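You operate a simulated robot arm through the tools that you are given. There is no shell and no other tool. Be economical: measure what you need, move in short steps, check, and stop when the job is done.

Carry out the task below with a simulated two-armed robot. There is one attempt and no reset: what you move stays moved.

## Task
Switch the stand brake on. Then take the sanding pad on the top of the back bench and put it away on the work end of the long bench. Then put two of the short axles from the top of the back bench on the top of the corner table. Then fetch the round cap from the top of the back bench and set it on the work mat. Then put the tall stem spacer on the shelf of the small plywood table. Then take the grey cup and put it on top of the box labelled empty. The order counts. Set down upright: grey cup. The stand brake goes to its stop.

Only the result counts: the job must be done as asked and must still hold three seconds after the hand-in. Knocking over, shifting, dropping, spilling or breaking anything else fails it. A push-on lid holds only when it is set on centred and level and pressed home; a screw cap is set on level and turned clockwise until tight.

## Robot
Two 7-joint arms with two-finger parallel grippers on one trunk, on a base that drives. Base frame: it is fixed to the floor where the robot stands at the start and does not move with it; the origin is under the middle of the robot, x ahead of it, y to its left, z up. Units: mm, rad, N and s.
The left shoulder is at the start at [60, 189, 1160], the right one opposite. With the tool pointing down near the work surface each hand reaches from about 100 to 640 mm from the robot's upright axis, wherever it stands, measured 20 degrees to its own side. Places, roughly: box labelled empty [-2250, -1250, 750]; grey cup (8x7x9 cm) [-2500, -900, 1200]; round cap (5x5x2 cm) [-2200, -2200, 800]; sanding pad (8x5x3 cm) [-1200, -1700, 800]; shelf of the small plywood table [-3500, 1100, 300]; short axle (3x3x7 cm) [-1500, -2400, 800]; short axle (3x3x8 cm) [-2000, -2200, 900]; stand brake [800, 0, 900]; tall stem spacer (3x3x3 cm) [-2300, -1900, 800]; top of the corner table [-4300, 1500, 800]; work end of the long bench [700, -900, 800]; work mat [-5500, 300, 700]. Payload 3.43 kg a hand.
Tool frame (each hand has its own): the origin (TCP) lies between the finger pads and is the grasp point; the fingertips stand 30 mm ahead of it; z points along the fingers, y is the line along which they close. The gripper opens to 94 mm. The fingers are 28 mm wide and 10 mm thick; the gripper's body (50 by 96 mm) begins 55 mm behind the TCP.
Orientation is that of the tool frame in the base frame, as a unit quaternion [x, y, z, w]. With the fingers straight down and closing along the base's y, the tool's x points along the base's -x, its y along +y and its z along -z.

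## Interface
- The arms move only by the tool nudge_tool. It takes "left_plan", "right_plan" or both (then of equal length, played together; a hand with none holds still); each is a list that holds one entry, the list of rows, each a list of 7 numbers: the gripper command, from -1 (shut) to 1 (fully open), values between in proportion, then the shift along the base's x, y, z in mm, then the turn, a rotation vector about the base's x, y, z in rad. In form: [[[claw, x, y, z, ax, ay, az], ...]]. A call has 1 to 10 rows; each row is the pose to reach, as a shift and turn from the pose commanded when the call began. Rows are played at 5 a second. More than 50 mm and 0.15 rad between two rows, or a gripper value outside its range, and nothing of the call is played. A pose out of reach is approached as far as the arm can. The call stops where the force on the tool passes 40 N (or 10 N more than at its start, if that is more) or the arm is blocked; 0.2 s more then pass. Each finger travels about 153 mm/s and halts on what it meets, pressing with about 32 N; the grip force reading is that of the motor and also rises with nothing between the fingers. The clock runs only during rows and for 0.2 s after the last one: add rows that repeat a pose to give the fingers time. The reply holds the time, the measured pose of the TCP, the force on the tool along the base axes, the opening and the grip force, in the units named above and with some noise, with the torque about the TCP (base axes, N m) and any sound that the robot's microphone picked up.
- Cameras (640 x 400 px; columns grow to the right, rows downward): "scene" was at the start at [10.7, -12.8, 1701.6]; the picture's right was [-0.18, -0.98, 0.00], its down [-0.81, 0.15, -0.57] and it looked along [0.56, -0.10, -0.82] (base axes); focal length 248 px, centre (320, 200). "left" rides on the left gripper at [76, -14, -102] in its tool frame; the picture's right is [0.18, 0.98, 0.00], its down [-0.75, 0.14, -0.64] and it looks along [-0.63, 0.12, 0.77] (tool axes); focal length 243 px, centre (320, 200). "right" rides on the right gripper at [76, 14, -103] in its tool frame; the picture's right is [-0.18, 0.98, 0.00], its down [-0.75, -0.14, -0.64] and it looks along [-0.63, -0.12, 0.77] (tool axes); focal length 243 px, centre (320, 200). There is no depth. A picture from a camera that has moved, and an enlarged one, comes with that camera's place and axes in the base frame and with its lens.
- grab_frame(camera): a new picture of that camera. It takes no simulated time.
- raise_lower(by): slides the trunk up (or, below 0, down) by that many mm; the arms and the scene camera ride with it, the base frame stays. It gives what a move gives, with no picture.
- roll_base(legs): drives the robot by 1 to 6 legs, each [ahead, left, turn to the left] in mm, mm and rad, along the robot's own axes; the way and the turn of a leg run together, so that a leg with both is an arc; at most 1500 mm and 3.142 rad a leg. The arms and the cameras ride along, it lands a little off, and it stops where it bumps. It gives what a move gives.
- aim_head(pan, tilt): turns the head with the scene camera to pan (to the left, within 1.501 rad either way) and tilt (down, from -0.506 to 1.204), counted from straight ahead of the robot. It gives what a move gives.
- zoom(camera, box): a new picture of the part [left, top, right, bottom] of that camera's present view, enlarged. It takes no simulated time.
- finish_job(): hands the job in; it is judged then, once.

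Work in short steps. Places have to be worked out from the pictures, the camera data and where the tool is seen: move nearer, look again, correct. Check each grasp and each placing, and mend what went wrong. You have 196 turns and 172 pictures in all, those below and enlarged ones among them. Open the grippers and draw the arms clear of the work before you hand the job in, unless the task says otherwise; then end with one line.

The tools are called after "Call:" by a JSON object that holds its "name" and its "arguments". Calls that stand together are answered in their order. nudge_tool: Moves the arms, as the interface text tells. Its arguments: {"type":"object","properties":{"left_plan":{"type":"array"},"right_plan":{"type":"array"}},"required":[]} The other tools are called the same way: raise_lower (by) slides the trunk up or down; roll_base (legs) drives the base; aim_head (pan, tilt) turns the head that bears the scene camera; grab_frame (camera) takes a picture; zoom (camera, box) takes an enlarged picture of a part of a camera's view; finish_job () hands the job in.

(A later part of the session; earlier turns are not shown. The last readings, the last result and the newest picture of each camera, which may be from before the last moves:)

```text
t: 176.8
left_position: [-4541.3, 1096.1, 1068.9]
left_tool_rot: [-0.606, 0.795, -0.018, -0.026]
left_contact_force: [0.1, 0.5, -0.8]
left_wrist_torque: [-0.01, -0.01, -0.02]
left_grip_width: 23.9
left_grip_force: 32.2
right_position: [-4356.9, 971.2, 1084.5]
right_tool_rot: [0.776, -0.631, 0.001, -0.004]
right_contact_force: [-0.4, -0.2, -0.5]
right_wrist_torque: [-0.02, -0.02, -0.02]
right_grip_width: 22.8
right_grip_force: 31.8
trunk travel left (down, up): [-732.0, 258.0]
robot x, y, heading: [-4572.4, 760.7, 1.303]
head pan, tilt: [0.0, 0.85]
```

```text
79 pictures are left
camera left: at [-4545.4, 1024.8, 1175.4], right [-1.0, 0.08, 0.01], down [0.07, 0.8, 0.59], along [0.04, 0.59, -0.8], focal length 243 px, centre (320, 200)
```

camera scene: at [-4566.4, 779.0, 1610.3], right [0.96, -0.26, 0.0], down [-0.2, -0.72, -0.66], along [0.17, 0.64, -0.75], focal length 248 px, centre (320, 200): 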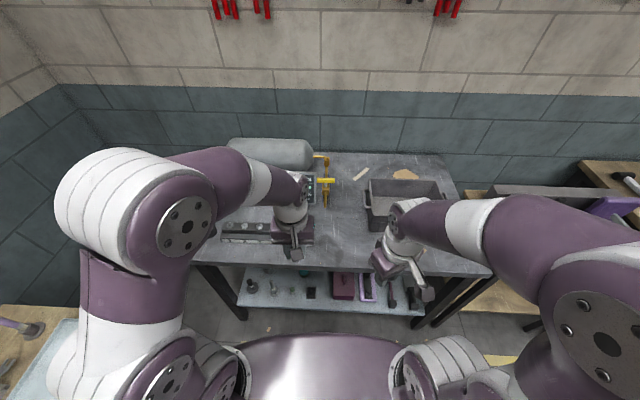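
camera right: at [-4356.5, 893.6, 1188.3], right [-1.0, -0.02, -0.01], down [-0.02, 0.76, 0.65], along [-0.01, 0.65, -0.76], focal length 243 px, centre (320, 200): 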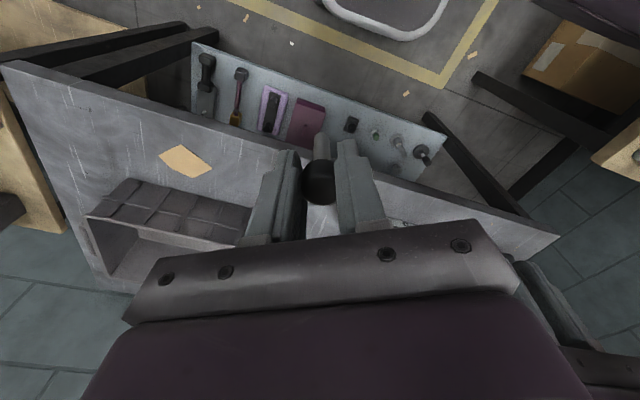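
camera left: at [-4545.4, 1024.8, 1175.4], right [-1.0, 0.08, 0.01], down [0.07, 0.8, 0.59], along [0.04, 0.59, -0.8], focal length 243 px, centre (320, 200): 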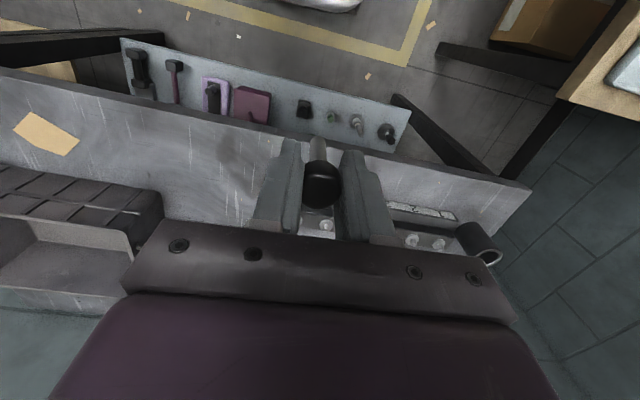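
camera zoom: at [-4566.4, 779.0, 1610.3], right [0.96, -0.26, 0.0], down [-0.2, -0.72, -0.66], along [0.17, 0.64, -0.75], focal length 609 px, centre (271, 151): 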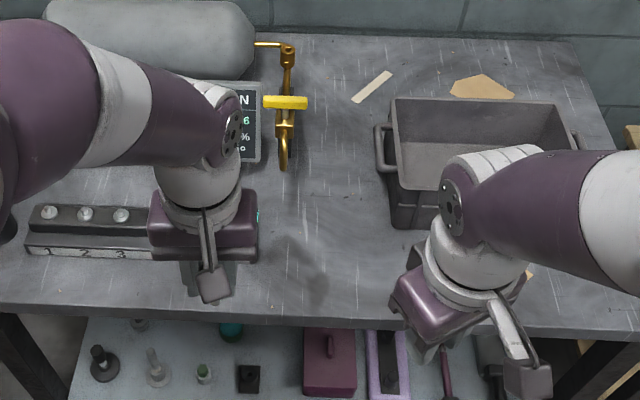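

I shorten the steps.

Call:
{"name": "nudge_tool", "arguments": {"left_plan": [[[-1, 26, 30, -5, 0, 0, 0], [-1, 52, 60, -10, 0, 0, 0], [-1, 78, 90, -15, 0, 0, 0], [-1, 104, 120, -30, 0, 0, 0], [-1, 130, 150, -50, 0, 0, 0], [-1, 154, 180, -75, 0, 0, 0], [-1, 154, 180, -120, 0, 0, 0], [-1, 154, 180, -165, 0, 0, 0]]]}}

Call:
{"name": "grab_frame", "arguments": {"camera": "left"}}

```text
t: 178.6
left_position: [-4390.8, 1273.3, 900.7]
left_tool_rot: [-0.606, 0.795, -0.018, -0.025]
left_contact_force: [-0.4, -0.5, -0.4]
left_wrist_torque: [-0.02, 0.0, -0.02]
left_grip_width: 24.1
left_grip_force: 31.6
left hand out of reach, approached as far as the arm can: row 4, 5, 6, 7, 8
right_position: [-4356.8, 971.4, 1084.7]
right_tool_rot: [0.776, -0.631, 0.001, -0.004]
right_contact_force: [-0.2, 0.1, -0.7]
right_wrist_torque: [-0.04, 0.01, -0.02]
right_grip_width: 22.7
right_grip_force: 32.5
trunk travel left (down, up): [-732.0, 258.0]
robot x, y, heading: [-4569.0, 759.0, 1.301]
head pan, tilt: [0.0, 0.85]
```

```text
78 pictures are left
camera left: at [-4393.8, 1201.5, 1007.2], right [-1.0, 0.08, 0.01], down [0.07, 0.8, 0.59], along [0.04, 0.59, -0.8], focal length 243 px, centre (320, 200)
```

left: 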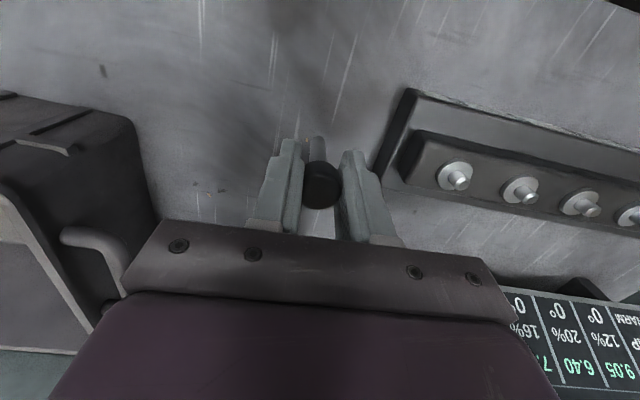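

The rack's end is near the right finger. I shift 20 mm away from it and lower slowly.

Call:
{"name": "nudge_tool", "arguments": {"left_plan": [[[-1, 22, -20, 0, 0, 0, 0], [-1, 22, -20, -12, 0, 0, 0], [-1, 22, -20, -20, 0, 0, 0], [-1, 22, -20, -24, 0, 0, 0], [-1, 22, -20, -28, 0, 0, 0], [-1, 22, -20, -32, 0, 0, 0], [-1, 22, -20, -36, 0, 0, 0]]]}}

```text
t: 180.2
left_position: [-4367.1, 1253.6, 871.3]
left_tool_rot: [-0.606, 0.795, -0.017, -0.021]
left_contact_force: [-3.5, 0.7, 26.8]
left_wrist_torque: [0.09, 0.2, 0.0]
left_grip_width: 24.1
left_grip_force: 32.0
right_position: [-4357.9, 969.6, 1086.4]
right_tool_rot: [0.776, -0.631, 0.001, -0.006]
right_contact_force: [0.1, 0.4, -0.2]
right_wrist_torque: [0.0, -0.02, 0.02]
right_grip_width: 22.7
right_grip_force: 32.3
trunk travel left (down, up): [-732.0, 258.0]
robot x, y, heading: [-4571.0, 759.5, 1.303]
head pan, tilt: [0.0, 0.85]
```

Standing on the table with 27 N. I relax, open to 45 mm and look.

Call:
{"name": "nudge_tool", "arguments": {"left_plan": [[[-1, 0, 0, 3, 0, 0, 0], [-0.45, 0, 0, 3, 0, 0, 0], [-0.05, 0, 0, 3, 0, 0, 0], [-0.05, 0, 0, 3, 0, 0, 0]]]}}

Call:
{"name": "grab_frame", "arguments": {"camera": "left"}}

```text
t: 181.2
left_position: [-4368.0, 1254.1, 869.5]
left_tool_rot: [-0.606, 0.795, -0.019, -0.025]
left_contact_force: [0.6, 0.3, 0.0]
left_wrist_torque: [0.0, 0.03, 0.03]
left_grip_width: 45.0
left_grip_force: 0.0
right_position: [-4357.1, 971.9, 1085.0]
right_tool_rot: [0.775, -0.631, 0.002, -0.005]
right_contact_force: [-1.1, -1.0, -1.2]
right_wrist_torque: [0.04, 0.02, -0.01]
right_grip_width: 23.0
right_grip_force: 32.0
trunk travel left (down, up): [-732.0, 258.0]
robot x, y, heading: [-4571.5, 760.3, 1.3]
head pan, tilt: [0.0, 0.85]
```

```text
77 pictures are left
camera left: at [-4371.4, 1182.2, 976.1], right [-1.0, 0.08, 0.01], down [0.08, 0.8, 0.59], along [0.04, 0.59, -0.8], focal length 243 px, centre (320, 200)
```

left: 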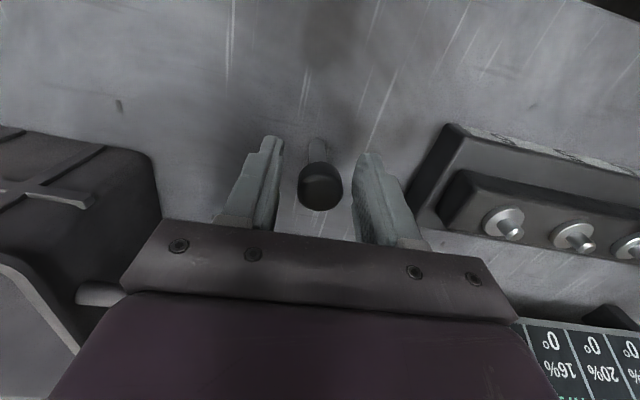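

It stands by itself. I lift the left hand straight up and away.

Call:
{"name": "nudge_tool", "arguments": {"left_plan": [[[-0.05, 0, 0, 45, 0, 0, 0], [-0.05, 0, 0, 90, 0, 0, 0], [-0.05, -5, -5, 135, 0, 0, 0], [-0.05, -35, -35, 150, 0, 0, 0], [-0.05, -65, -65, 170, 0, 0, 0], [-0.05, -95, -95, 190, 0, 0, 0], [-0.05, -125, -125, 200, 0, 0, 0], [-0.05, -155, -155, 200, 0, 0, 0]]]}}

Call:
{"name": "nudge_tool", "arguments": {"right_plan": [[[-1, 10, 40, -5, 0, 0, 0], [-1, 20, 80, -10, 0, 0, 0], [-1, 32, 120, -15, 0, 0, 0], [-1, 45, 160, -20, 0, 0, 0], [-1, 57, 195, -40, 0, 0, 0], [-1, 61, 218, -75, 0, 0, 0], [-1, 61, 218, -120, 0, 0, 0], [-1, 61, 218, -165, 0, 0, 0]]]}}

Call:
{"name": "grab_frame", "arguments": {"camera": "right"}}

Call:
{"name": "grab_frame", "arguments": {"camera": "scene"}}

```text
t: 182.9
left_position: [-4523.8, 1096.3, 1070.7]
left_tool_rot: [-0.606, 0.795, -0.018, -0.025]
left_contact_force: [-0.1, 0.0, -0.2]
left_wrist_torque: [0.01, 0.0, 0.01]
left_grip_width: 44.7
left_grip_force: 0.0
left hand out of reach, approached as far as the arm can: row 1, 2, 3, 4
right_position: [-4358.3, 971.1, 1086.3]
right_tool_rot: [0.776, -0.631, 0.001, -0.005]
right_contact_force: [0.5, -0.5, -0.6]
right_wrist_torque: [0.0, 0.02, -0.03]
right_grip_width: 22.9
right_grip_force: 31.6
trunk travel left (down, up): [-732.0, 258.0]
robot x, y, heading: [-4573.0, 760.6, 1.303]
head pan, tilt: [0.0, 0.85]
```

```text
t: 184.8
left_position: [-4521.9, 1099.4, 1071.2]
left_tool_rot: [-0.606, 0.795, -0.018, -0.025]
left_contact_force: [0.2, 0.2, 0.0]
left_wrist_torque: [-0.03, -0.01, 0.01]
left_grip_width: 44.8
left_grip_force: 0.0
right_position: [-4294.8, 1189.8, 917.2]
right_tool_rot: [0.776, -0.631, 0.0, -0.003]
right_contact_force: [-0.4, 0.2, -0.9]
right_wrist_torque: [-0.02, -0.01, 0.0]
right_grip_width: 22.7
right_grip_force: 31.8
trunk travel left (down, up): [-732.0, 258.0]
robot x, y, heading: [-4571.2, 765.1, 1.301]
head pan, tilt: [0.0, 0.85]
```

```text
76 pictures are left
camera right: at [-4294.7, 1112.1, 1020.8], right [-1.0, -0.02, -0.01], down [-0.02, 0.76, 0.65], along [-0.01, 0.65, -0.76], focal length 243 px, centre (320, 200)
```

right: 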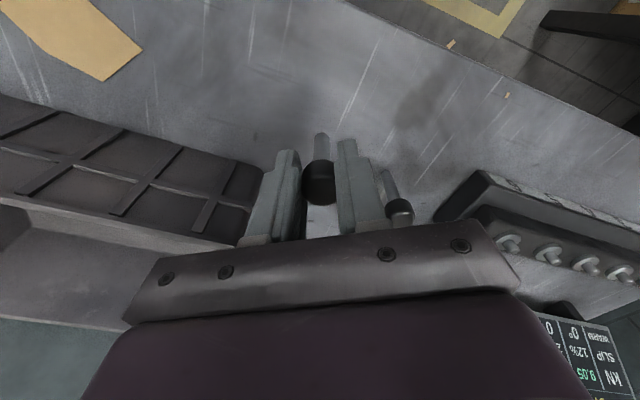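

```text
75 pictures are left
camera scene: at [-4565.7, 780.2, 1610.3], right [0.96, -0.26, 0.0], down [-0.2, -0.73, -0.66], along [0.17, 0.64, -0.75], focal length 248 px, centre (320, 200)
```

scene: 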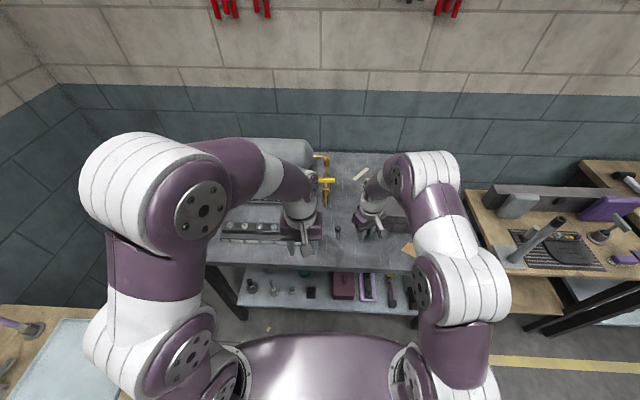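

I shift 20 mm towards the front edge for room from the bin and lower A slowly.

Call:
{"name": "nudge_tool", "arguments": {"right_plan": [[[-1, -2, -20, -15, 0, 0, 0], [-1, -2, -20, -28, 0, 0, 0], [-1, -2, -20, -36, 0, 0, 0], [-1, -2, -20, -40, 0, 0, 0], [-1, -2, -20, -44, 0, 0, 0], [-1, -2, -20, -48, 0, 0, 0]]]}}

```text
t: 186.2
left_position: [-4522.2, 1097.2, 1071.0]
left_tool_rot: [-0.605, 0.795, -0.017, -0.025]
left_contact_force: [-0.3, 0.3, -0.2]
left_wrist_torque: [0.02, -0.01, -0.03]
left_grip_width: 44.8
left_grip_force: 0.1
right_position: [-4298.4, 1169.1, 874.7]
right_tool_rot: [0.776, -0.631, -0.001, -0.007]
right_contact_force: [2.5, -2.5, 21.3]
right_wrist_torque: [-0.04, -0.07, 0.0]
right_grip_width: 22.8
right_grip_force: 32.5
trunk travel left (down, up): [-732.0, 258.0]
robot x, y, heading: [-4572.9, 760.7, 1.3]
head pan, tilt: [0.0, 0.85]
```

Contact at 21 N. I relax and release.

Call:
{"name": "nudge_tool", "arguments": {"right_plan": [[[-1, 0, 0, 1, 0, 0, 0], [-0.45, 0, 0, 1, 0, 0, 0], [-0.1, 0, 0, 1, 0, 0, 0], [-0.1, 0, 0, 1, 0, 0, 0]]]}}

Call:
{"name": "grab_frame", "arguments": {"camera": "right"}}

```text
t: 187.2
left_position: [-4523.3, 1098.4, 1070.5]
left_tool_rot: [-0.605, 0.795, -0.018, -0.025]
left_contact_force: [-0.6, 0.7, 0.7]
left_wrist_torque: [-0.02, 0.0, 0.01]
left_grip_width: 44.6
left_grip_force: 0.0
right_position: [-4298.8, 1169.2, 872.4]
right_tool_rot: [0.776, -0.631, 0.001, -0.003]
right_contact_force: [0.0, -0.2, 0.3]
right_wrist_torque: [0.0, -0.02, -0.02]
right_grip_width: 42.1
right_grip_force: 0.0
trunk travel left (down, up): [-732.0, 258.0]
robot x, y, heading: [-4570.7, 760.2, 1.305]
head pan, tilt: [0.0, 0.85]
```

```text
74 pictures are left
camera right: at [-4298.0, 1090.7, 975.3], right [-1.0, -0.02, -0.01], down [-0.02, 0.76, 0.65], along [-0.01, 0.65, -0.76], focal length 243 px, centre (320, 200)
```

right: 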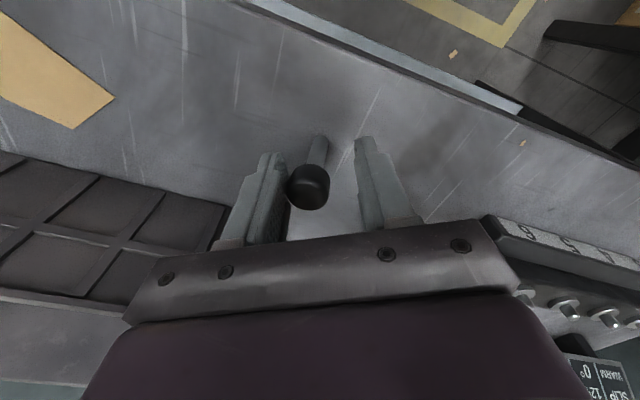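

The axle's head is close to the left finger; I zoom to see whether it leans.

Call:
{"name": "zoom", "arguments": {"camera": "right", "box": [240, 110, 400, 230]}}

Call:
{"name": "zoom", "arguments": {"camera": "scene", "box": [310, 200, 410, 270]}}

```text
3.33 times, centred on (320, 170) of right
camera zoom: at [-4298.0, 1090.7, 975.3], right [-1.0, -0.02, -0.01], down [-0.02, 0.76, 0.65], along [-0.01, 0.65, -0.76], focal length 809 px, centre (320, 300)
```

zoom: 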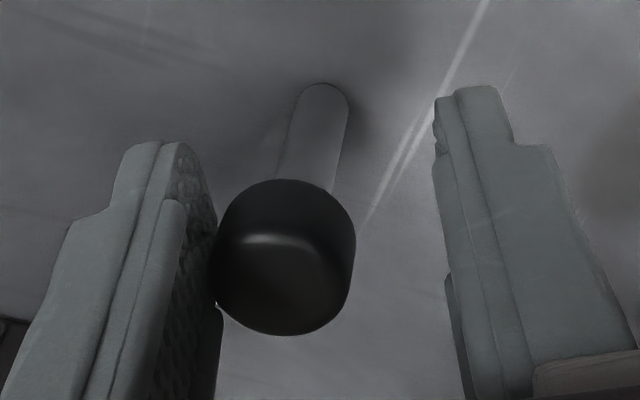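

```text
5.71 times, centred on (360, 235) of scene
camera zoom: at [-4566.5, 778.8, 1610.1], right [0.96, -0.26, 0.0], down [-0.2, -0.72, -0.66], along [0.17, 0.64, -0.75], focal length 1414 px, centre (91, 0)
```

zoom: 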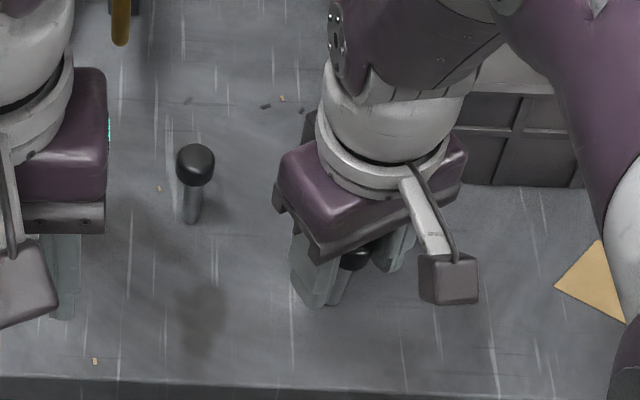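

It leans about 5° on the left finger. The hand is centred over its foot, so I close gently to right it, then open very slowly.

Call:
{"name": "nudge_tool", "arguments": {"right_plan": [[[-0.3, 0, 0, 0, 0, 0, 0], [-0.45, 0, 0, 0, 0, 0, 0], [-0.6, 0, 0, 0, 0, 0, 0], [-0.6, 0, 0, 0, 0, 0, 0], [-0.48, 0, 0, 0, 0, 0, 0], [-0.45, 0, 0, 0, 0, 0, 0], [-0.42, 0, 0, 0, 0, 0, 0], [-0.38, 0, 0, 0, 0, 0, 0], [-0.33, 0, 0, 0, 0, 0, 0], [-0.28, 0, 0, 0, 0, 0, 0]]]}}

Call:
{"name": "zoom", "arguments": {"camera": "right", "box": [240, 110, 400, 230]}}

```text
t: 189.3
left_position: [-4522.4, 1098.8, 1070.4]
left_tool_rot: [-0.606, 0.795, -0.018, -0.026]
left_contact_force: [0.8, -0.5, -0.2]
left_wrist_torque: [-0.01, 0.02, 0.01]
left_grip_width: 44.7
left_grip_force: 0.0
right_position: [-4298.4, 1170.1, 873.3]
right_tool_rot: [0.776, -0.631, 0.001, -0.005]
right_contact_force: [0.0, -0.1, 2.3]
right_wrist_torque: [0.05, -0.06, 0.01]
right_grip_width: 34.2
right_grip_force: 0.7
trunk travel left (down, up): [-732.0, 258.0]
robot x, y, heading: [-4571.4, 761.6, 1.305]
head pan, tilt: [0.0, 0.85]
```

```text
3.33 times, centred on (320, 170) of right
camera zoom: at [-4297.8, 1090.8, 975.7], right [-1.0, -0.02, -0.01], down [-0.02, 0.76, 0.65], along [-0.01, 0.65, -0.76], focal length 809 px, centre (320, 300)
```

zoom: 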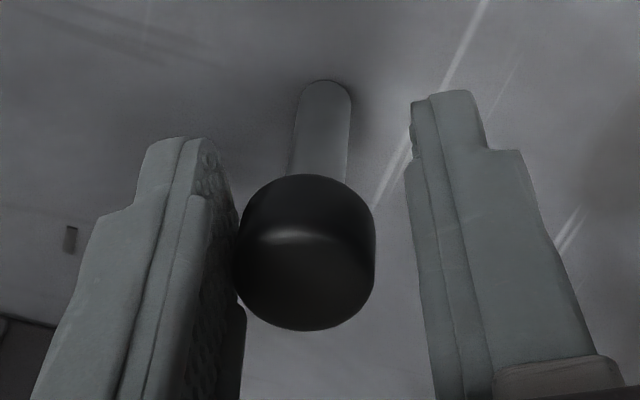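

It still follows the left finger with a smaller lean. I push 4 mm towards -x to stand it upright, then move the finger back away slowly.

Call:
{"name": "nudge_tool", "arguments": {"right_plan": [[[-0.28, -2, 0, 0, 0, 0, 0], [-0.28, -4, 0, 0, 0, 0, 0], [-0.28, -4, 0, 0, 0, 0, 0], [-0.28, -2, 0, 0, 0, 0, 0], [-0.28, 0, 0, 0, 0, 0, 0], [-0.28, 3, 0, 0, 0, 0, 0]]]}}

Call:
{"name": "zoom", "arguments": {"camera": "right", "box": [240, 110, 400, 230]}}

```text
t: 190.8
left_position: [-4521.8, 1097.9, 1070.7]
left_tool_rot: [-0.605, 0.795, -0.018, -0.025]
left_contact_force: [0.2, 0.7, 0.0]
left_wrist_torque: [0.02, 0.02, 0.01]
left_grip_width: 44.9
left_grip_force: 0.0
right_position: [-4294.2, 1168.5, 872.9]
right_tool_rot: [0.776, -0.631, 0.0, -0.004]
right_contact_force: [-0.3, -0.2, 0.2]
right_wrist_torque: [-0.01, -0.02, -0.03]
right_grip_width: 33.8
right_grip_force: 0.1
trunk travel left (down, up): [-732.0, 258.0]
robot x, y, heading: [-4573.2, 759.8, 1.309]
head pan, tilt: [0.0, 0.85]
```

```text
3.33 times, centred on (320, 170) of right
camera zoom: at [-4294.1, 1091.3, 975.8], right [-1.0, -0.02, -0.01], down [-0.02, 0.76, 0.65], along [-0.01, 0.65, -0.76], focal length 809 px, centre (320, 300)
```

zoom: 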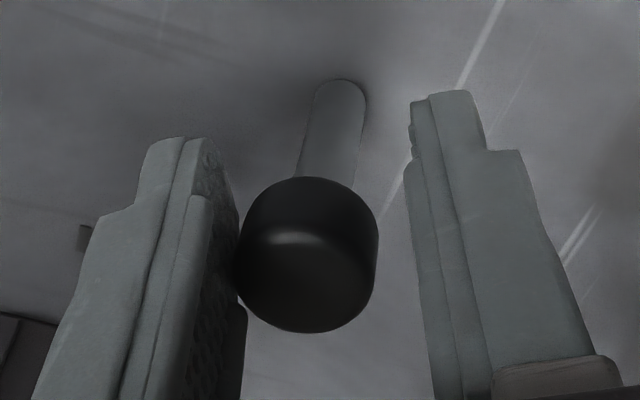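

It follows the finger, so this spot doesn't hold it upright. I recentre, regrip it straight, lift, and set it 35 mm to the left with less pressure.

Call:
{"name": "nudge_tool", "arguments": {"right_plan": [[[-0.28, -4, 0, 0, 0, 0, 0], [-0.6, -4, 0, 0, 0, 0, 0], [-1, -4, 0, 0, 0, 0, 0], [-1, -4, 0, 0, 0, 0, 0], [-1, -4, 0, 25, 0, 0, 0], [-1, -24, -2, 25, 0, 0, 0], [-1, -42, -4, 25, 0, 0, 0], [-1, -42, -4, 12, 0, 0, 0], [-1, -42, -4, 6, 0, 0, 0], [-1, -42, -4, 3, 0, 0, 0]]]}}

Call:
{"name": "zoom", "arguments": {"camera": "right", "box": [240, 110, 400, 230]}}

```text
t: 192.9
left_position: [-4522.1, 1100.3, 1070.2]
left_tool_rot: [-0.606, 0.795, -0.019, -0.025]
left_contact_force: [0.0, 1.0, -0.1]
left_wrist_torque: [0.02, -0.02, 0.01]
left_grip_width: 44.2
left_grip_force: 0.0
right_position: [-4338.4, 1165.2, 876.8]
right_tool_rot: [0.776, -0.631, 0.001, -0.005]
right_contact_force: [0.2, 0.1, -0.8]
right_wrist_torque: [-0.02, -0.02, 0.01]
right_grip_width: 22.7
right_grip_force: 31.6
trunk travel left (down, up): [-732.0, 258.0]
robot x, y, heading: [-4568.9, 760.4, 1.304]
head pan, tilt: [0.0, 0.85]
```

```text
3.33 times, centred on (320, 170) of right
camera zoom: at [-4338.0, 1087.6, 979.2], right [-1.0, -0.02, -0.01], down [-0.02, 0.76, 0.65], along [-0.01, 0.65, -0.76], focal length 809 px, centre (320, 300)
```

zoom: 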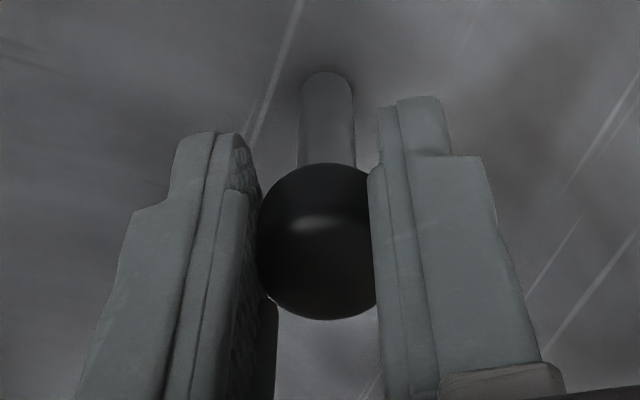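

It hangs straight. I lower in 1 mm steps to a light contact.

Call:
{"name": "nudge_tool", "arguments": {"right_plan": [[[-1, 0, 0, -1, 0, 0, 0], [-1, 0, 0, -2, 0, 0, 0], [-1, 0, 0, -3, 0, 0, 0], [-1, 0, 0, -3, 0, 0, 0]]]}}

```text
t: 193.9
left_position: [-4522.3, 1098.1, 1072.0]
left_tool_rot: [-0.605, 0.795, -0.017, -0.025]
left_contact_force: [0.0, -0.4, -0.2]
left_wrist_torque: [0.0, -0.02, 0.02]
left_grip_width: 44.8
left_grip_force: 0.1
right_position: [-4339.0, 1165.5, 873.8]
right_tool_rot: [0.776, -0.631, 0.001, -0.005]
right_contact_force: [0.4, -0.8, 6.4]
right_wrist_torque: [0.07, -0.05, 0.01]
right_grip_width: 22.8
right_grip_force: 32.1
trunk travel left (down, up): [-732.0, 258.0]
robot x, y, heading: [-4572.1, 758.7, 1.3]
head pan, tilt: [0.0, 0.85]
```

Light contact, 6 N. I open slowly.

Call:
{"name": "nudge_tool", "arguments": {"right_plan": [[[-0.7, 0, 0, 0, 0, 0, 0], [-0.52, 0, 0, 0, 0, 0, 0], [-0.49, 0, 0, 0, 0, 0, 0], [-0.46, 0, 0, 0, 0, 0, 0], [-0.43, 0, 0, 0, 0, 0, 0], [-0.4, 0, 0, 0, 0, 0, 0], [-0.35, 0, 0, 0, 0, 0, 0], [-0.28, 0, 0, 0, 0, 0, 0], [-0.2, 0, 0, 0, 0, 0, 0]]]}}

Call:
{"name": "zoom", "arguments": {"camera": "right", "box": [240, 110, 400, 230]}}

```text
t: 195.9
left_position: [-4521.9, 1098.4, 1070.1]
left_tool_rot: [-0.606, 0.795, -0.019, -0.026]
left_contact_force: [0.8, 0.1, 0.2]
left_wrist_torque: [0.0, 0.0, 0.01]
left_grip_width: 44.8
left_grip_force: 0.0
right_position: [-4338.1, 1166.6, 873.3]
right_tool_rot: [0.776, -0.631, 0.002, -0.004]
right_contact_force: [0.4, -0.4, 0.0]
right_wrist_torque: [0.03, -0.02, 0.0]
right_grip_width: 37.7
right_grip_force: 0.1
trunk travel left (down, up): [-732.0, 258.0]
robot x, y, heading: [-4571.1, 760.0, 1.3]
head pan, tilt: [0.0, 0.85]
```

```text
3.33 times, centred on (320, 170) of right
camera zoom: at [-4337.2, 1087.4, 976.2], right [-1.0, -0.02, -0.01], down [-0.02, 0.76, 0.65], along [-0.01, 0.65, -0.76], focal length 809 px, centre (320, 300)
```

zoom: 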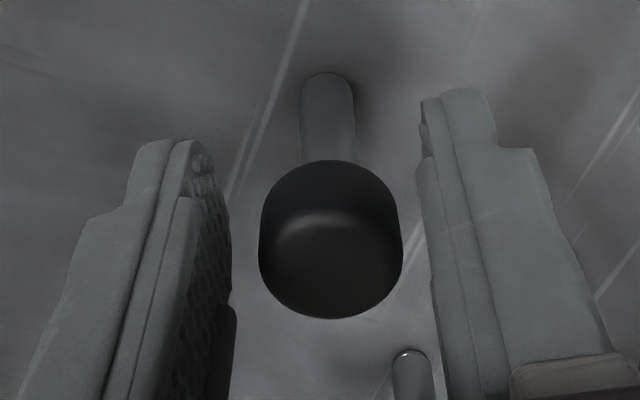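

It stands upright on its own, clear of both fingers. I lift straight up and draw back.

Call:
{"name": "nudge_tool", "arguments": {"right_plan": [[[-0.2, 0, 0, 40, 0, 0, 0], [-0.2, 0, 0, 85, 0, 0, 0], [-0.2, 0, 0, 130, 0, 0, 0], [-0.2, 0, -40, 150, 0, 0, 0], [0.2, 0, -85, 170, 0, 0, 0], [0.5, 0, -125, 190, 0, 0, 0], [1, 0, -165, 210, 0, 0, 0]]]}}

Call:
{"name": "zoom", "arguments": {"camera": "scene", "box": [280, 190, 440, 290]}}

```text
t: 197.6
left_position: [-4521.2, 1096.9, 1072.5]
left_tool_rot: [-0.606, 0.795, -0.018, -0.024]
left_contact_force: [-0.6, -0.5, -0.5]
left_wrist_torque: [0.05, -0.02, -0.01]
left_grip_width: 44.8
left_grip_force: 0.1
right_position: [-4335.1, 997.5, 1084.9]
right_tool_rot: [0.775, -0.631, 0.001, -0.005]
right_contact_force: [0.0, -0.6, -0.5]
right_wrist_torque: [0.03, 0.0, 0.01]
right_grip_width: 94.1
right_grip_force: 0.1
trunk travel left (down, up): [-732.0, 258.0]
robot x, y, heading: [-4572.7, 760.4, 1.306]
head pan, tilt: [0.0, 0.85]
```

```text
4.00 times, centred on (360, 240) of scene
camera zoom: at [-4566.8, 775.9, 1610.3], right [0.96, -0.26, 0.0], down [-0.2, -0.72, -0.66], along [0.17, 0.64, -0.75], focal length 990 px, centre (160, 40)
```

zoom: 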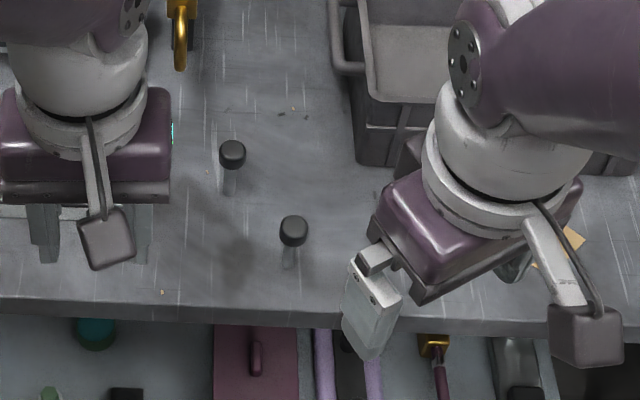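

Both axles stand free on the table. While here, I look at the small plywood table to the right and the mat bench to the left.

Call:
{"name": "aim_head", "arguments": {"pan": -0.9, "tilt": 0.65}}

Call:
{"name": "grab_frame", "arguments": {"camera": "scene"}}

Call:
{"name": "aim_head", "arguments": {"pan": 1.4, "tilt": 0.65}}

Call:
{"name": "grab_frame", "arguments": {"camera": "scene"}}

```text
t: 198.8
left_position: [-4523.2, 1099.0, 1071.5]
left_tool_rot: [-0.605, 0.795, -0.018, -0.026]
left_contact_force: [-0.8, 0.3, 0.4]
left_wrist_torque: [-0.01, 0.0, 0.01]
left_grip_width: 44.8
left_grip_force: 0.1
right_position: [-4335.3, 1000.1, 1083.7]
right_tool_rot: [0.776, -0.631, 0.001, -0.005]
right_contact_force: [-0.1, 0.8, -0.5]
right_wrist_torque: [-0.01, -0.02, -0.03]
right_grip_width: 93.8
right_grip_force: 0.0
trunk travel left (down, up): [-732.0, 258.0]
robot x, y, heading: [-4569.9, 758.2, 1.298]
head pan, tilt: [-0.901, 0.649]
```

```text
66 pictures are left
camera scene: at [-4507.3, 737.6, 1626.8], right [0.39, -0.92, 0.0], down [-0.56, -0.24, -0.8], along [0.73, 0.31, -0.6], focal length 248 px, centre (320, 200)
```

scene: 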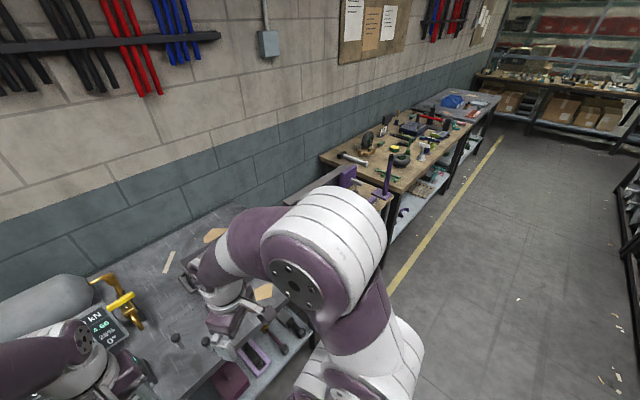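

```text
t: 200.9
left_position: [-4522.8, 1098.3, 1070.2]
left_tool_rot: [-0.606, 0.795, -0.018, -0.025]
left_contact_force: [0.8, 0.2, 0.7]
left_wrist_torque: [0.0, -0.03, 0.0]
left_grip_width: 44.6
left_grip_force: 0.0
right_position: [-4335.1, 1000.4, 1084.4]
right_tool_rot: [0.776, -0.631, 0.001, -0.005]
right_contact_force: [-0.8, -0.7, -0.9]
right_wrist_torque: [0.02, 0.0, 0.0]
right_grip_width: 93.7
right_grip_force: 0.0
trunk travel left (down, up): [-732.0, 258.0]
robot x, y, heading: [-4570.1, 758.2, 1.301]
head pan, tilt: [1.4, 0.649]
```

```text
65 pictures are left
camera scene: at [-4665.7, 740.2, 1626.9], right [0.43, 0.91, 0.0], down [0.55, -0.26, -0.8], along [-0.72, 0.34, -0.6], focal length 248 px, centre (320, 200)
```

scene: 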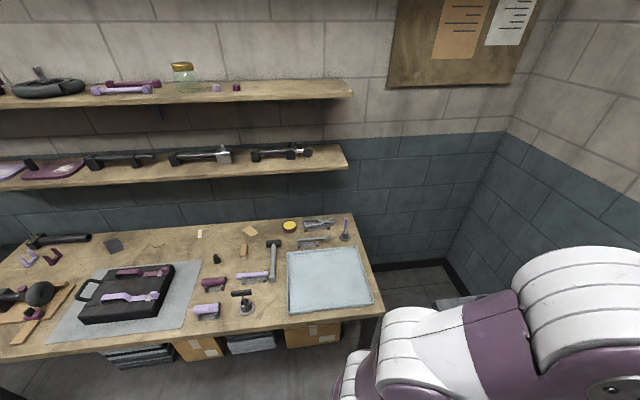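

The work mat (at [-5500, 300]) is the grey mat under the black case, with free strips beside the case. Now I return to the back bench: back down the aisle with the hands drawn in, keeping heading 1.3, then strafe right behind the bench.

Call:
{"name": "nudge_tool", "arguments": {"left_plan": [[[0.3, -10, -35, 5, 0, 0, 0], [0.3, -20, -70, 10, 0, 0, 0], [0.3, -30, -100, 15, 0, 0, 0]]], "right_plan": [[[0.3, 0, -15, 0, 0, 0, 0], [0.3, 0, -25, 0, 0, 0, 0], [0.3, 0, -30, 0, 0, 0, 0]]]}}

Call:
{"name": "roll_base", "arguments": {"legs": [[-1200, -60, 0], [-1200, -150, 0], [-465, -86, 0]]}}

Call:
{"name": "aim_head", "arguments": {"pan": -1.3, "tilt": 0.4}}

Call:
{"name": "grab_frame", "arguments": {"camera": "scene"}}

```text
t: 201.7
left_position: [-4553.3, 998.7, 1085.3]
left_tool_rot: [-0.606, 0.795, -0.017, -0.025]
left_contact_force: [-0.4, -0.2, -0.6]
left_wrist_torque: [0.02, -0.02, -0.02]
left_grip_width: 60.9
left_grip_force: 0.1
right_position: [-4337.9, 969.2, 1084.0]
right_tool_rot: [0.775, -0.631, 0.001, -0.005]
right_contact_force: [-0.5, -0.4, 0.1]
right_wrist_torque: [0.01, -0.03, 0.01]
right_grip_width: 61.3
right_grip_force: 0.0
trunk travel left (down, up): [-732.0, 258.0]
robot x, y, heading: [-4574.0, 759.7, 1.302]
head pan, tilt: [1.4, 0.649]
```

```text
t: 216.0
left_position: [-5010.8, -1856.5, 1084.0]
left_tool_rot: [-0.612, 0.79, -0.019, -0.025]
left_contact_force: [0.0, -0.4, -0.1]
left_wrist_torque: [-0.02, -0.02, 0.02]
left_grip_width: 60.9
left_grip_force: 0.1
right_position: [-4794.4, -1882.0, 1083.2]
right_tool_rot: [0.78, -0.626, 0.002, -0.005]
right_contact_force: [-0.2, -0.2, 0.2]
right_wrist_torque: [-0.01, 0.0, 0.0]
right_grip_width: 61.1
right_grip_force: 0.1
trunk travel left (down, up): [-732.0, 258.0]
robot x, y, heading: [-5026.4, -2096.1, 1.318]
head pan, tilt: [1.4, 0.649]
```

```text
t: 218.4
left_position: [-5009.7, -1856.8, 1083.6]
left_tool_rot: [-0.611, 0.791, -0.019, -0.026]
left_contact_force: [0.2, 0.2, -0.3]
left_wrist_torque: [0.01, 0.02, -0.02]
left_grip_width: 60.9
left_grip_force: 0.1
right_position: [-4793.3, -1882.9, 1084.4]
right_tool_rot: [0.78, -0.626, 0.0, -0.005]
right_contact_force: [-1.3, -0.3, 0.6]
right_wrist_torque: [0.0, -0.05, 0.0]
right_grip_width: 61.3
right_grip_force: 0.1
trunk travel left (down, up): [-732.0, 258.0]
robot x, y, heading: [-5024.9, -2097.1, 1.323]
head pan, tilt: [-1.3, 0.4]
```

```text
64 pictures are left
camera scene: at [-4948.0, -2151.8, 1649.4], right [0.02, -1.0, 0.0], down [-0.39, -0.01, -0.92], along [0.92, 0.02, -0.39], focal length 248 px, centre (320, 200)
```

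scene: 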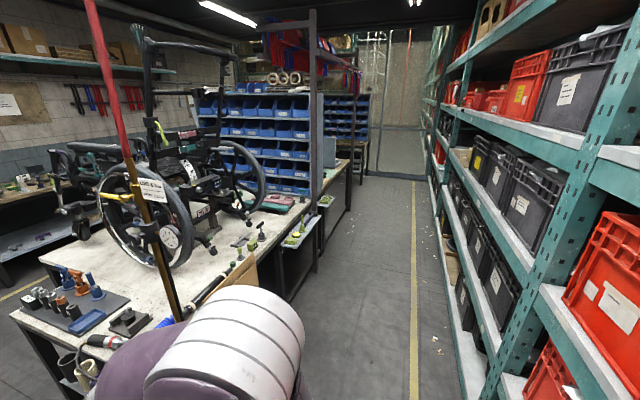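

The corridor is clear. I strafe right in two legs to behind the green mat area.

Call:
{"name": "roll_base", "arguments": {"legs": [[0, 0, -0.02], [0, -1400, 0], [0, -1310, 0]]}}

Call:
{"name": "aim_head", "arguments": {"pan": 0.1, "tilt": 0.8}}

Call:
{"name": "grab_frame", "arguments": {"camera": "scene"}}

```text
t: 231.8
left_position: [-2398.5, -2572.8, 1085.0]
left_tool_rot: [-0.61, 0.792, -0.018, -0.026]
left_contact_force: [0.4, 0.4, -1.0]
left_wrist_torque: [0.05, 0.0, 0.0]
left_grip_width: 61.0
left_grip_force: 0.0
right_position: [-2181.6, -2601.1, 1084.5]
right_tool_rot: [0.78, -0.626, 0.001, -0.005]
right_contact_force: [-0.3, -0.7, -0.7]
right_wrist_torque: [0.0, -0.01, -0.02]
right_grip_width: 61.1
right_grip_force: 0.1
trunk travel left (down, up): [-732.0, 258.0]
robot x, y, heading: [-2412.1, -2809.9, 1.311]
head pan, tilt: [-1.3, 0.4]
```

```text
t: 233.4
left_position: [-2398.0, -2574.8, 1084.2]
left_tool_rot: [-0.609, 0.792, -0.018, -0.025]
left_contact_force: [-0.1, 0.5, 0.0]
left_wrist_torque: [0.02, -0.02, -0.02]
left_grip_width: 61.1
left_grip_force: 0.1
right_position: [-2182.8, -2600.9, 1083.2]
right_tool_rot: [0.779, -0.627, 0.001, -0.006]
right_contact_force: [-0.1, -0.5, -0.5]
right_wrist_torque: [0.01, 0.02, 0.0]
right_grip_width: 61.3
right_grip_force: 0.1
trunk travel left (down, up): [-732.0, 258.0]
robot x, y, heading: [-2415.1, -2811.5, 1.316]
head pan, tilt: [0.099, 0.799]
```

```text
63 pictures are left
camera scene: at [-2417.8, -2791.1, 1614.3], right [0.99, -0.16, 0.0], down [-0.11, -0.71, -0.7], along [0.11, 0.69, -0.72], focal length 248 px, centre (320, 200)
```

scene: 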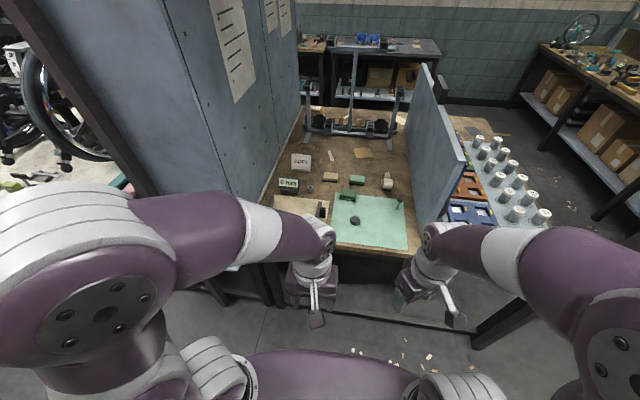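

I zoom in on the cap and the spacer.

Call:
{"name": "zoom", "arguments": {"camera": "scene", "box": [260, 140, 420, 260]}}

```text
3.33 times, centred on (340, 200) of scene
camera zoom: at [-2417.8, -2791.1, 1614.3], right [0.99, -0.16, 0.0], down [-0.11, -0.71, -0.7], along [0.11, 0.69, -0.72], focal length 825 px, centre (253, 200)
```

zoom: 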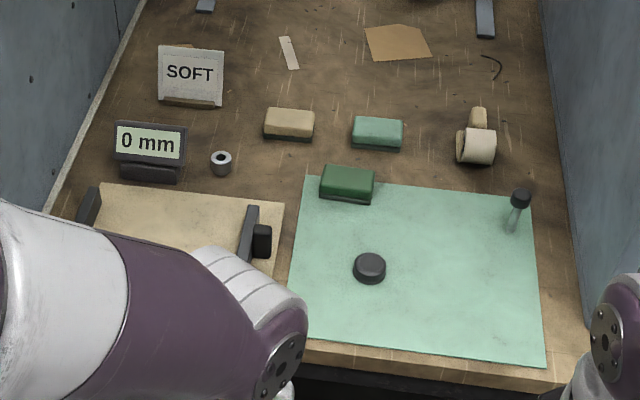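

Spacer at about [-2326, -1949], cap at [-2166, -2168]. I roll 240 mm forward and bring the right hand over the cap.

Call:
{"name": "roll_base", "arguments": {"legs": [[240, 0, 0]]}}

Call:
{"name": "nudge_tool", "arguments": {"right_plan": [[[0.7, -8, 36, -10, 0, 0, 0], [0.7, -15, 72, -20, 0, 0, 0], [0.7, -23, 108, -40, 0, 0, 0], [0.7, -30, 140, -65, 0, 0, 0], [0.7, -38, 170, -95, 0, 0, 0], [0.7, -45, 198, -125, 0, 0, 0], [0.7, -45, 201, -154, 0, 0, 0]]]}}

Call:
{"name": "grab_frame", "arguments": {"camera": "right"}}

```text
t: 235.1
left_position: [-2338.5, -2345.3, 1084.9]
left_tool_rot: [-0.61, 0.792, -0.018, -0.025]
left_contact_force: [0.1, -0.4, -0.1]
left_wrist_torque: [0.01, 0.0, 0.02]
left_grip_width: 61.1
left_grip_force: 0.1
right_position: [-2121.5, -2372.7, 1083.4]
right_tool_rot: [0.779, -0.627, 0.001, -0.005]
right_contact_force: [0.4, 0.2, -1.0]
right_wrist_torque: [0.01, 0.02, 0.01]
right_grip_width: 61.1
right_grip_force: 0.0
trunk travel left (down, up): [-732.0, 258.0]
robot x, y, heading: [-2357.5, -2584.3, 1.315]
head pan, tilt: [0.099, 0.799]
```

```text
t: 236.7
left_position: [-2337.3, -2345.5, 1083.7]
left_tool_rot: [-0.61, 0.792, -0.018, -0.025]
left_contact_force: [-0.5, -0.1, 0.6]
left_wrist_torque: [-0.01, -0.02, -0.02]
left_grip_width: 61.3
left_grip_force: 0.1
right_position: [-2168.5, -2168.3, 928.4]
right_tool_rot: [0.779, -0.627, 0.0, -0.004]
right_contact_force: [-0.5, -0.9, -0.4]
right_wrist_torque: [0.03, 0.02, 0.01]
right_grip_width: 80.1
right_grip_force: 0.1
trunk travel left (down, up): [-732.0, 258.0]
robot x, y, heading: [-2353.3, -2582.4, 1.317]
head pan, tilt: [0.099, 0.799]
```

```text
61 pictures are left
camera right: at [-2166.3, -2246.4, 1032.8], right [-1.0, -0.03, -0.01], down [-0.03, 0.76, 0.65], along [-0.01, 0.65, -0.76], focal length 243 px, centre (320, 200)
```

right: 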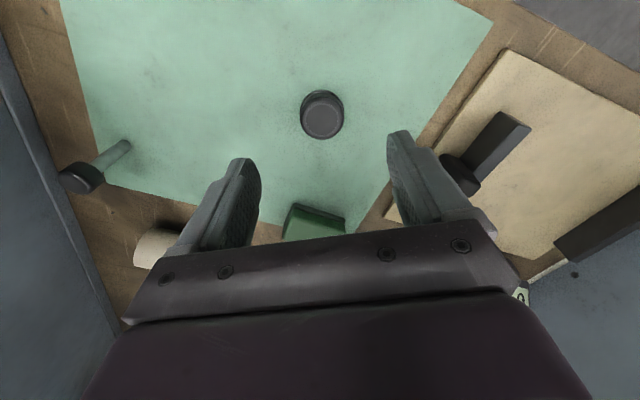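

The cap is nearly centred. I descend with 6 mm correction and close.

Call:
{"name": "nudge_tool", "arguments": {"right_plan": [[[0.7, 0, 6, -40, 0, 0, 0], [0.7, 0, 6, -75, 0, 0, 0], [0.7, 0, 6, -92, 0, 0, 0], [0.1, 0, 6, -92, 0, 0, 0], [-1, 0, 6, -92, 0, 0, 0], [-1, 0, 6, -92, 0, 0, 0]]]}}

Call:
{"name": "grab_frame", "arguments": {"camera": "right"}}

```text
t: 238.1
left_position: [-2338.9, -2345.6, 1084.7]
left_tool_rot: [-0.61, 0.792, -0.018, -0.025]
left_contact_force: [0.0, -0.1, 0.1]
left_wrist_torque: [0.01, 0.01, -0.01]
left_grip_width: 61.0
left_grip_force: 0.1
right_position: [-2165.9, -2166.2, 835.8]
right_tool_rot: [0.779, -0.627, 0.001, -0.005]
right_contact_force: [-0.2, 0.7, 0.8]
right_wrist_torque: [-0.01, -0.02, 0.02]
right_grip_width: 40.4
right_grip_force: 31.4
trunk travel left (down, up): [-732.0, 258.0]
robot x, y, heading: [-2358.1, -2577.7, 1.318]
head pan, tilt: [0.099, 0.799]
```

```text
60 pictures are left
camera right: at [-2165.9, -2243.6, 939.9], right [-1.0, -0.03, -0.01], down [-0.03, 0.76, 0.65], along [-0.01, 0.65, -0.76], focal length 243 px, centre (320, 200)
```

right: 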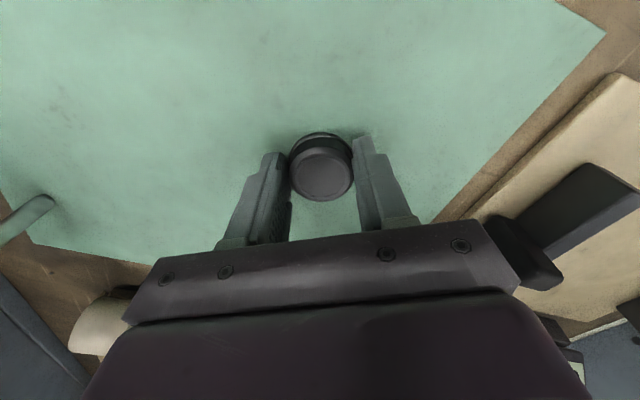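

Cap held (40 mm). I lift it and draw it back to the right, clear of the left arm.

Call:
{"name": "nudge_tool", "arguments": {"right_plan": [[[-1, 0, 0, 45, 0, 0, 0], [-1, 0, 0, 90, 0, 0, 0], [-1, 5, -25, 130, 0, 0, 0], [-1, 15, -60, 160, 0, 0, 0], [-1, 25, -100, 180, 0, 0, 0], [-1, 35, -140, 200, 0, 0, 0], [-1, 45, -180, 220, 0, 0, 0]]]}}

Call:
{"name": "nudge_tool", "arguments": {"left_plan": [[[0.3, 0, 20, 0, 0.115, -0.03, 0], [0.3, 0, 45, 0, 0.23, -0.06, 0], [0.3, 0, 75, -5, 0.344, -0.09, 0], [0.3, 0, 110, -10, 0.458, -0.12, 0], [0.3, 0, 150, -15, 0.573, -0.151, 0], [0.3, 0, 190, -25, 0.687, -0.181, 0], [0.3, 0, 230, -40, 0.687, -0.181, 0], [0.3, -3, 265, -65, 0.687, -0.181, 0], [0.3, -6, 290, -105, 0.687, -0.181, 0]]]}}

Call:
{"name": "grab_frame", "arguments": {"camera": "left"}}

Call:
{"name": "grab_frame", "arguments": {"camera": "scene"}}

```text
t: 239.7
left_position: [-2338.3, -2348.1, 1084.8]
left_tool_rot: [-0.61, 0.792, -0.018, -0.025]
left_contact_force: [0.7, -0.6, -0.2]
left_wrist_torque: [0.03, -0.01, 0.0]
left_grip_width: 61.1
left_grip_force: 0.0
right_position: [-2123.6, -2348.2, 1057.1]
right_tool_rot: [0.779, -0.627, 0.001, -0.005]
right_contact_force: [0.2, -1.3, -0.6]
right_wrist_torque: [0.04, 0.05, -0.02]
right_grip_width: 40.4
right_grip_force: 31.5
trunk travel left (down, up): [-732.0, 258.0]
robot x, y, heading: [-2357.0, -2586.5, 1.313]
head pan, tilt: [0.099, 0.799]
```

```text
t: 241.7
left_position: [-2343.7, -2053.3, 977.0]
left_tool_rot: [-0.579, 0.751, 0.195, 0.251]
left_contact_force: [-0.1, -0.1, -0.3]
left_wrist_torque: [0.01, 0.01, -0.01]
left_grip_width: 60.9
left_grip_force: 0.1
right_position: [-2122.7, -2345.2, 1057.0]
right_tool_rot: [0.778, -0.628, 0.001, -0.005]
right_contact_force: [-0.4, 0.7, 0.0]
right_wrist_torque: [-0.03, -0.02, 0.01]
right_grip_width: 40.6
right_grip_force: 32.3
trunk travel left (down, up): [-732.0, 258.0]
robot x, y, heading: [-2358.4, -2582.7, 1.309]
head pan, tilt: [0.099, 0.799]
```

```text
59 pictures are left
camera left: at [-2360.4, -2176.7, 1013.1], right [-0.99, 0.11, -0.11], down [-0.08, 0.24, 0.97], along [0.13, 0.96, -0.23], focal length 243 px, centre (320, 200)
```

left: 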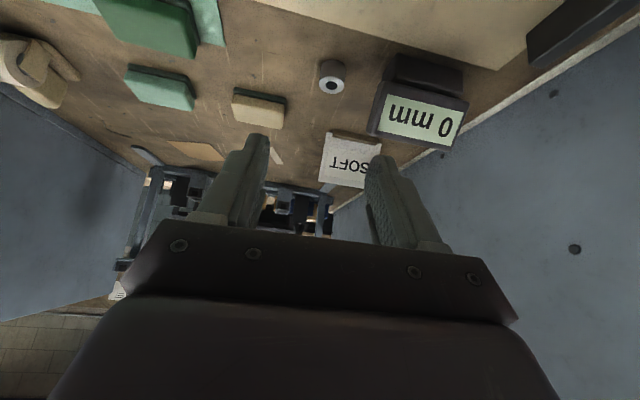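

```text
58 pictures are left
camera scene: at [-2357.7, -2561.2, 1614.3], right [0.99, -0.16, 0.0], down [-0.11, -0.71, -0.7], along [0.11, 0.69, -0.72], focal length 248 px, centre (320, 200)
```

scene: 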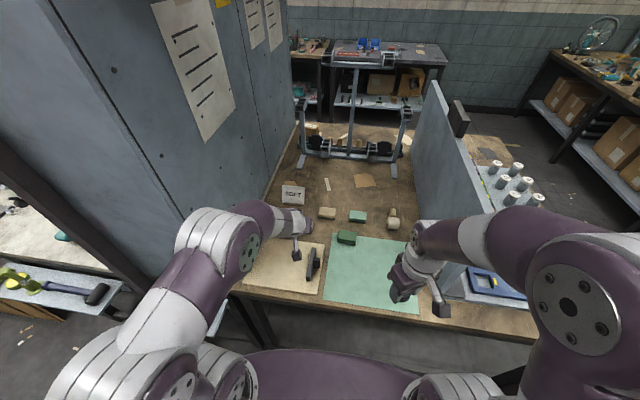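

The spacer is well centred in the left camera, at [-2326, -1946]. I narrow the opening and approach along the tool axis.

Call:
{"name": "nudge_tool", "arguments": {"left_plan": [[[0.05, 2, 25, -40, 0, 0, 0], [0.05, 3, 47, -79, 0, 0, 0], [0.05, 8, 65, -105, 0, 0, 0], [0.05, 12, 82, -128, 0, 0, 0]]]}}

Call:
{"name": "grab_frame", "arguments": {"camera": "left"}}

```text
t: 242.7
left_position: [-2330.7, -1971.3, 849.8]
left_tool_rot: [-0.579, 0.751, 0.194, 0.251]
left_contact_force: [0.7, 0.6, 0.1]
left_wrist_torque: [-0.02, 0.01, 0.01]
left_grip_width: 49.4
left_grip_force: 0.1
right_position: [-2122.3, -2344.0, 1056.3]
right_tool_rot: [0.779, -0.627, 0.001, -0.004]
right_contact_force: [0.6, 0.9, -0.2]
right_wrist_torque: [-0.03, -0.03, 0.0]
right_grip_width: 40.2
right_grip_force: 32.4
trunk travel left (down, up): [-732.0, 258.0]
robot x, y, heading: [-2355.5, -2582.8, 1.312]
head pan, tilt: [0.099, 0.799]
```

```text
57 pictures are left
camera left: at [-2346.9, -2093.9, 885.6], right [-0.99, 0.11, -0.11], down [-0.08, 0.24, 0.97], along [0.13, 0.96, -0.23], focal length 243 px, centre (320, 200)
```

left: 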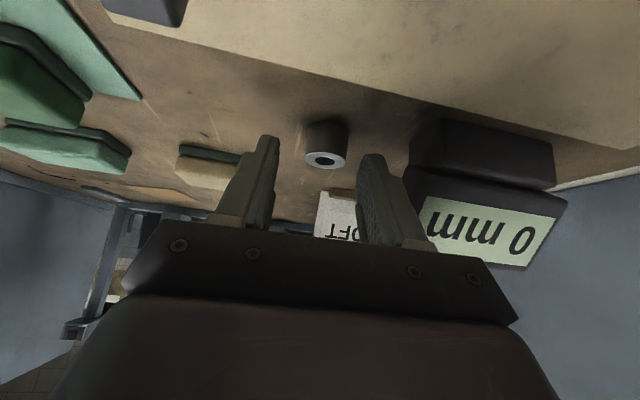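

Nearly there. I go the last 16 mm down and close on it.

Call:
{"name": "nudge_tool", "arguments": {"left_plan": [[[0.05, 2, 5, -8, 0, 0, 0], [0.05, 3, 10, -15, 0, 0, 0], [0.05, 3, 10, -15, 0, 0, 0]]]}}

Call:
{"name": "grab_frame", "arguments": {"camera": "left"}}

```text
t: 243.5
left_position: [-2328.8, -1963.2, 837.0]
left_tool_rot: [-0.579, 0.751, 0.194, 0.252]
left_contact_force: [0.1, -0.2, 0.1]
left_wrist_torque: [0.02, 0.0, 0.0]
left_grip_width: 49.5
left_grip_force: 0.1
right_position: [-2122.3, -2346.0, 1057.7]
right_tool_rot: [0.778, -0.628, 0.0, -0.005]
right_contact_force: [-0.7, 0.2, 0.3]
right_wrist_torque: [0.01, -0.01, 0.0]
right_grip_width: 40.2
right_grip_force: 32.4
trunk travel left (down, up): [-732.0, 258.0]
robot x, y, heading: [-2355.5, -2582.8, 1.312]
head pan, tilt: [0.099, 0.799]
```

```text
56 pictures are left
camera left: at [-2344.3, -2085.3, 871.7], right [-0.99, 0.11, -0.11], down [-0.08, 0.24, 0.97], along [0.13, 0.96, -0.23], focal length 243 px, centre (320, 200)
```

left: 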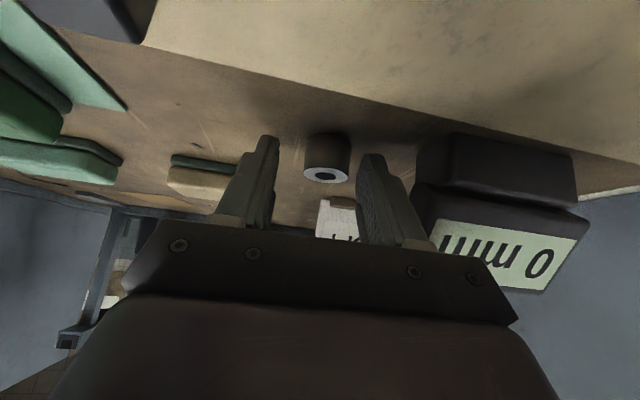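

I go 6 mm farther forward and 3 mm lower for a deeper hold, then close.

Call:
{"name": "nudge_tool", "arguments": {"left_plan": [[[0.05, 2, 7, -3, 0, 0, 0], [-0.4, 2, 7, -3, 0, 0, 0], [-1, 2, 7, -3, 0, 0, 0], [-1, 2, 7, -3, 0, 0, 0]]]}}

Call:
{"name": "nudge_tool", "arguments": {"left_plan": [[[-1, -4, -14, 20, 0, 0, 0], [-1, -10, -40, 50, 0, 0, 0], [-1, -15, -70, 85, 0, 0, 0], [-1, -20, -100, 120, 0, 0, 0]]]}}

Call:
{"name": "grab_frame", "arguments": {"camera": "left"}}

```text
t: 244.5
left_position: [-2326.3, -1955.9, 833.7]
left_tool_rot: [-0.578, 0.752, 0.195, 0.252]
left_contact_force: [0.2, -0.6, -0.2]
left_wrist_torque: [-0.03, 0.0, 0.0]
left_grip_width: 27.6
left_grip_force: 32.2
right_position: [-2121.7, -2345.2, 1056.7]
right_tool_rot: [0.779, -0.627, 0.001, -0.005]
right_contact_force: [-0.2, 0.1, -0.7]
right_wrist_torque: [0.03, -0.02, 0.01]
right_grip_width: 40.3
right_grip_force: 31.7
trunk travel left (down, up): [-732.0, 258.0]
robot x, y, heading: [-2357.2, -2579.8, 1.316]
head pan, tilt: [0.099, 0.799]
```

```text
t: 245.5
left_position: [-2348.0, -2060.8, 955.2]
left_tool_rot: [-0.579, 0.75, 0.195, 0.251]
left_contact_force: [-0.4, -0.7, -0.6]
left_wrist_torque: [0.01, 0.02, 0.01]
left_grip_width: 27.7
left_grip_force: 31.9
right_position: [-2123.0, -2346.2, 1057.5]
right_tool_rot: [0.779, -0.627, 0.0, -0.005]
right_contact_force: [0.3, -0.2, 0.7]
right_wrist_torque: [0.02, 0.02, -0.02]
right_grip_width: 40.3
right_grip_force: 31.9
trunk travel left (down, up): [-732.0, 258.0]
robot x, y, heading: [-2354.3, -2588.4, 1.312]
head pan, tilt: [0.099, 0.799]
```

```text
55 pictures are left
camera left: at [-2363.4, -2182.7, 990.3], right [-0.99, 0.11, -0.11], down [-0.08, 0.24, 0.97], along [0.13, 0.96, -0.23], focal length 243 px, centre (320, 200)
```

left: 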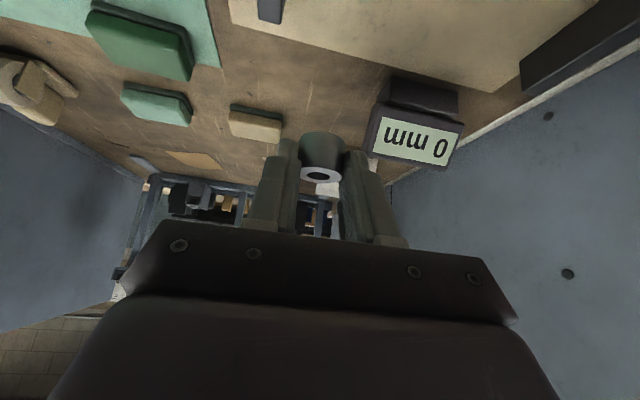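

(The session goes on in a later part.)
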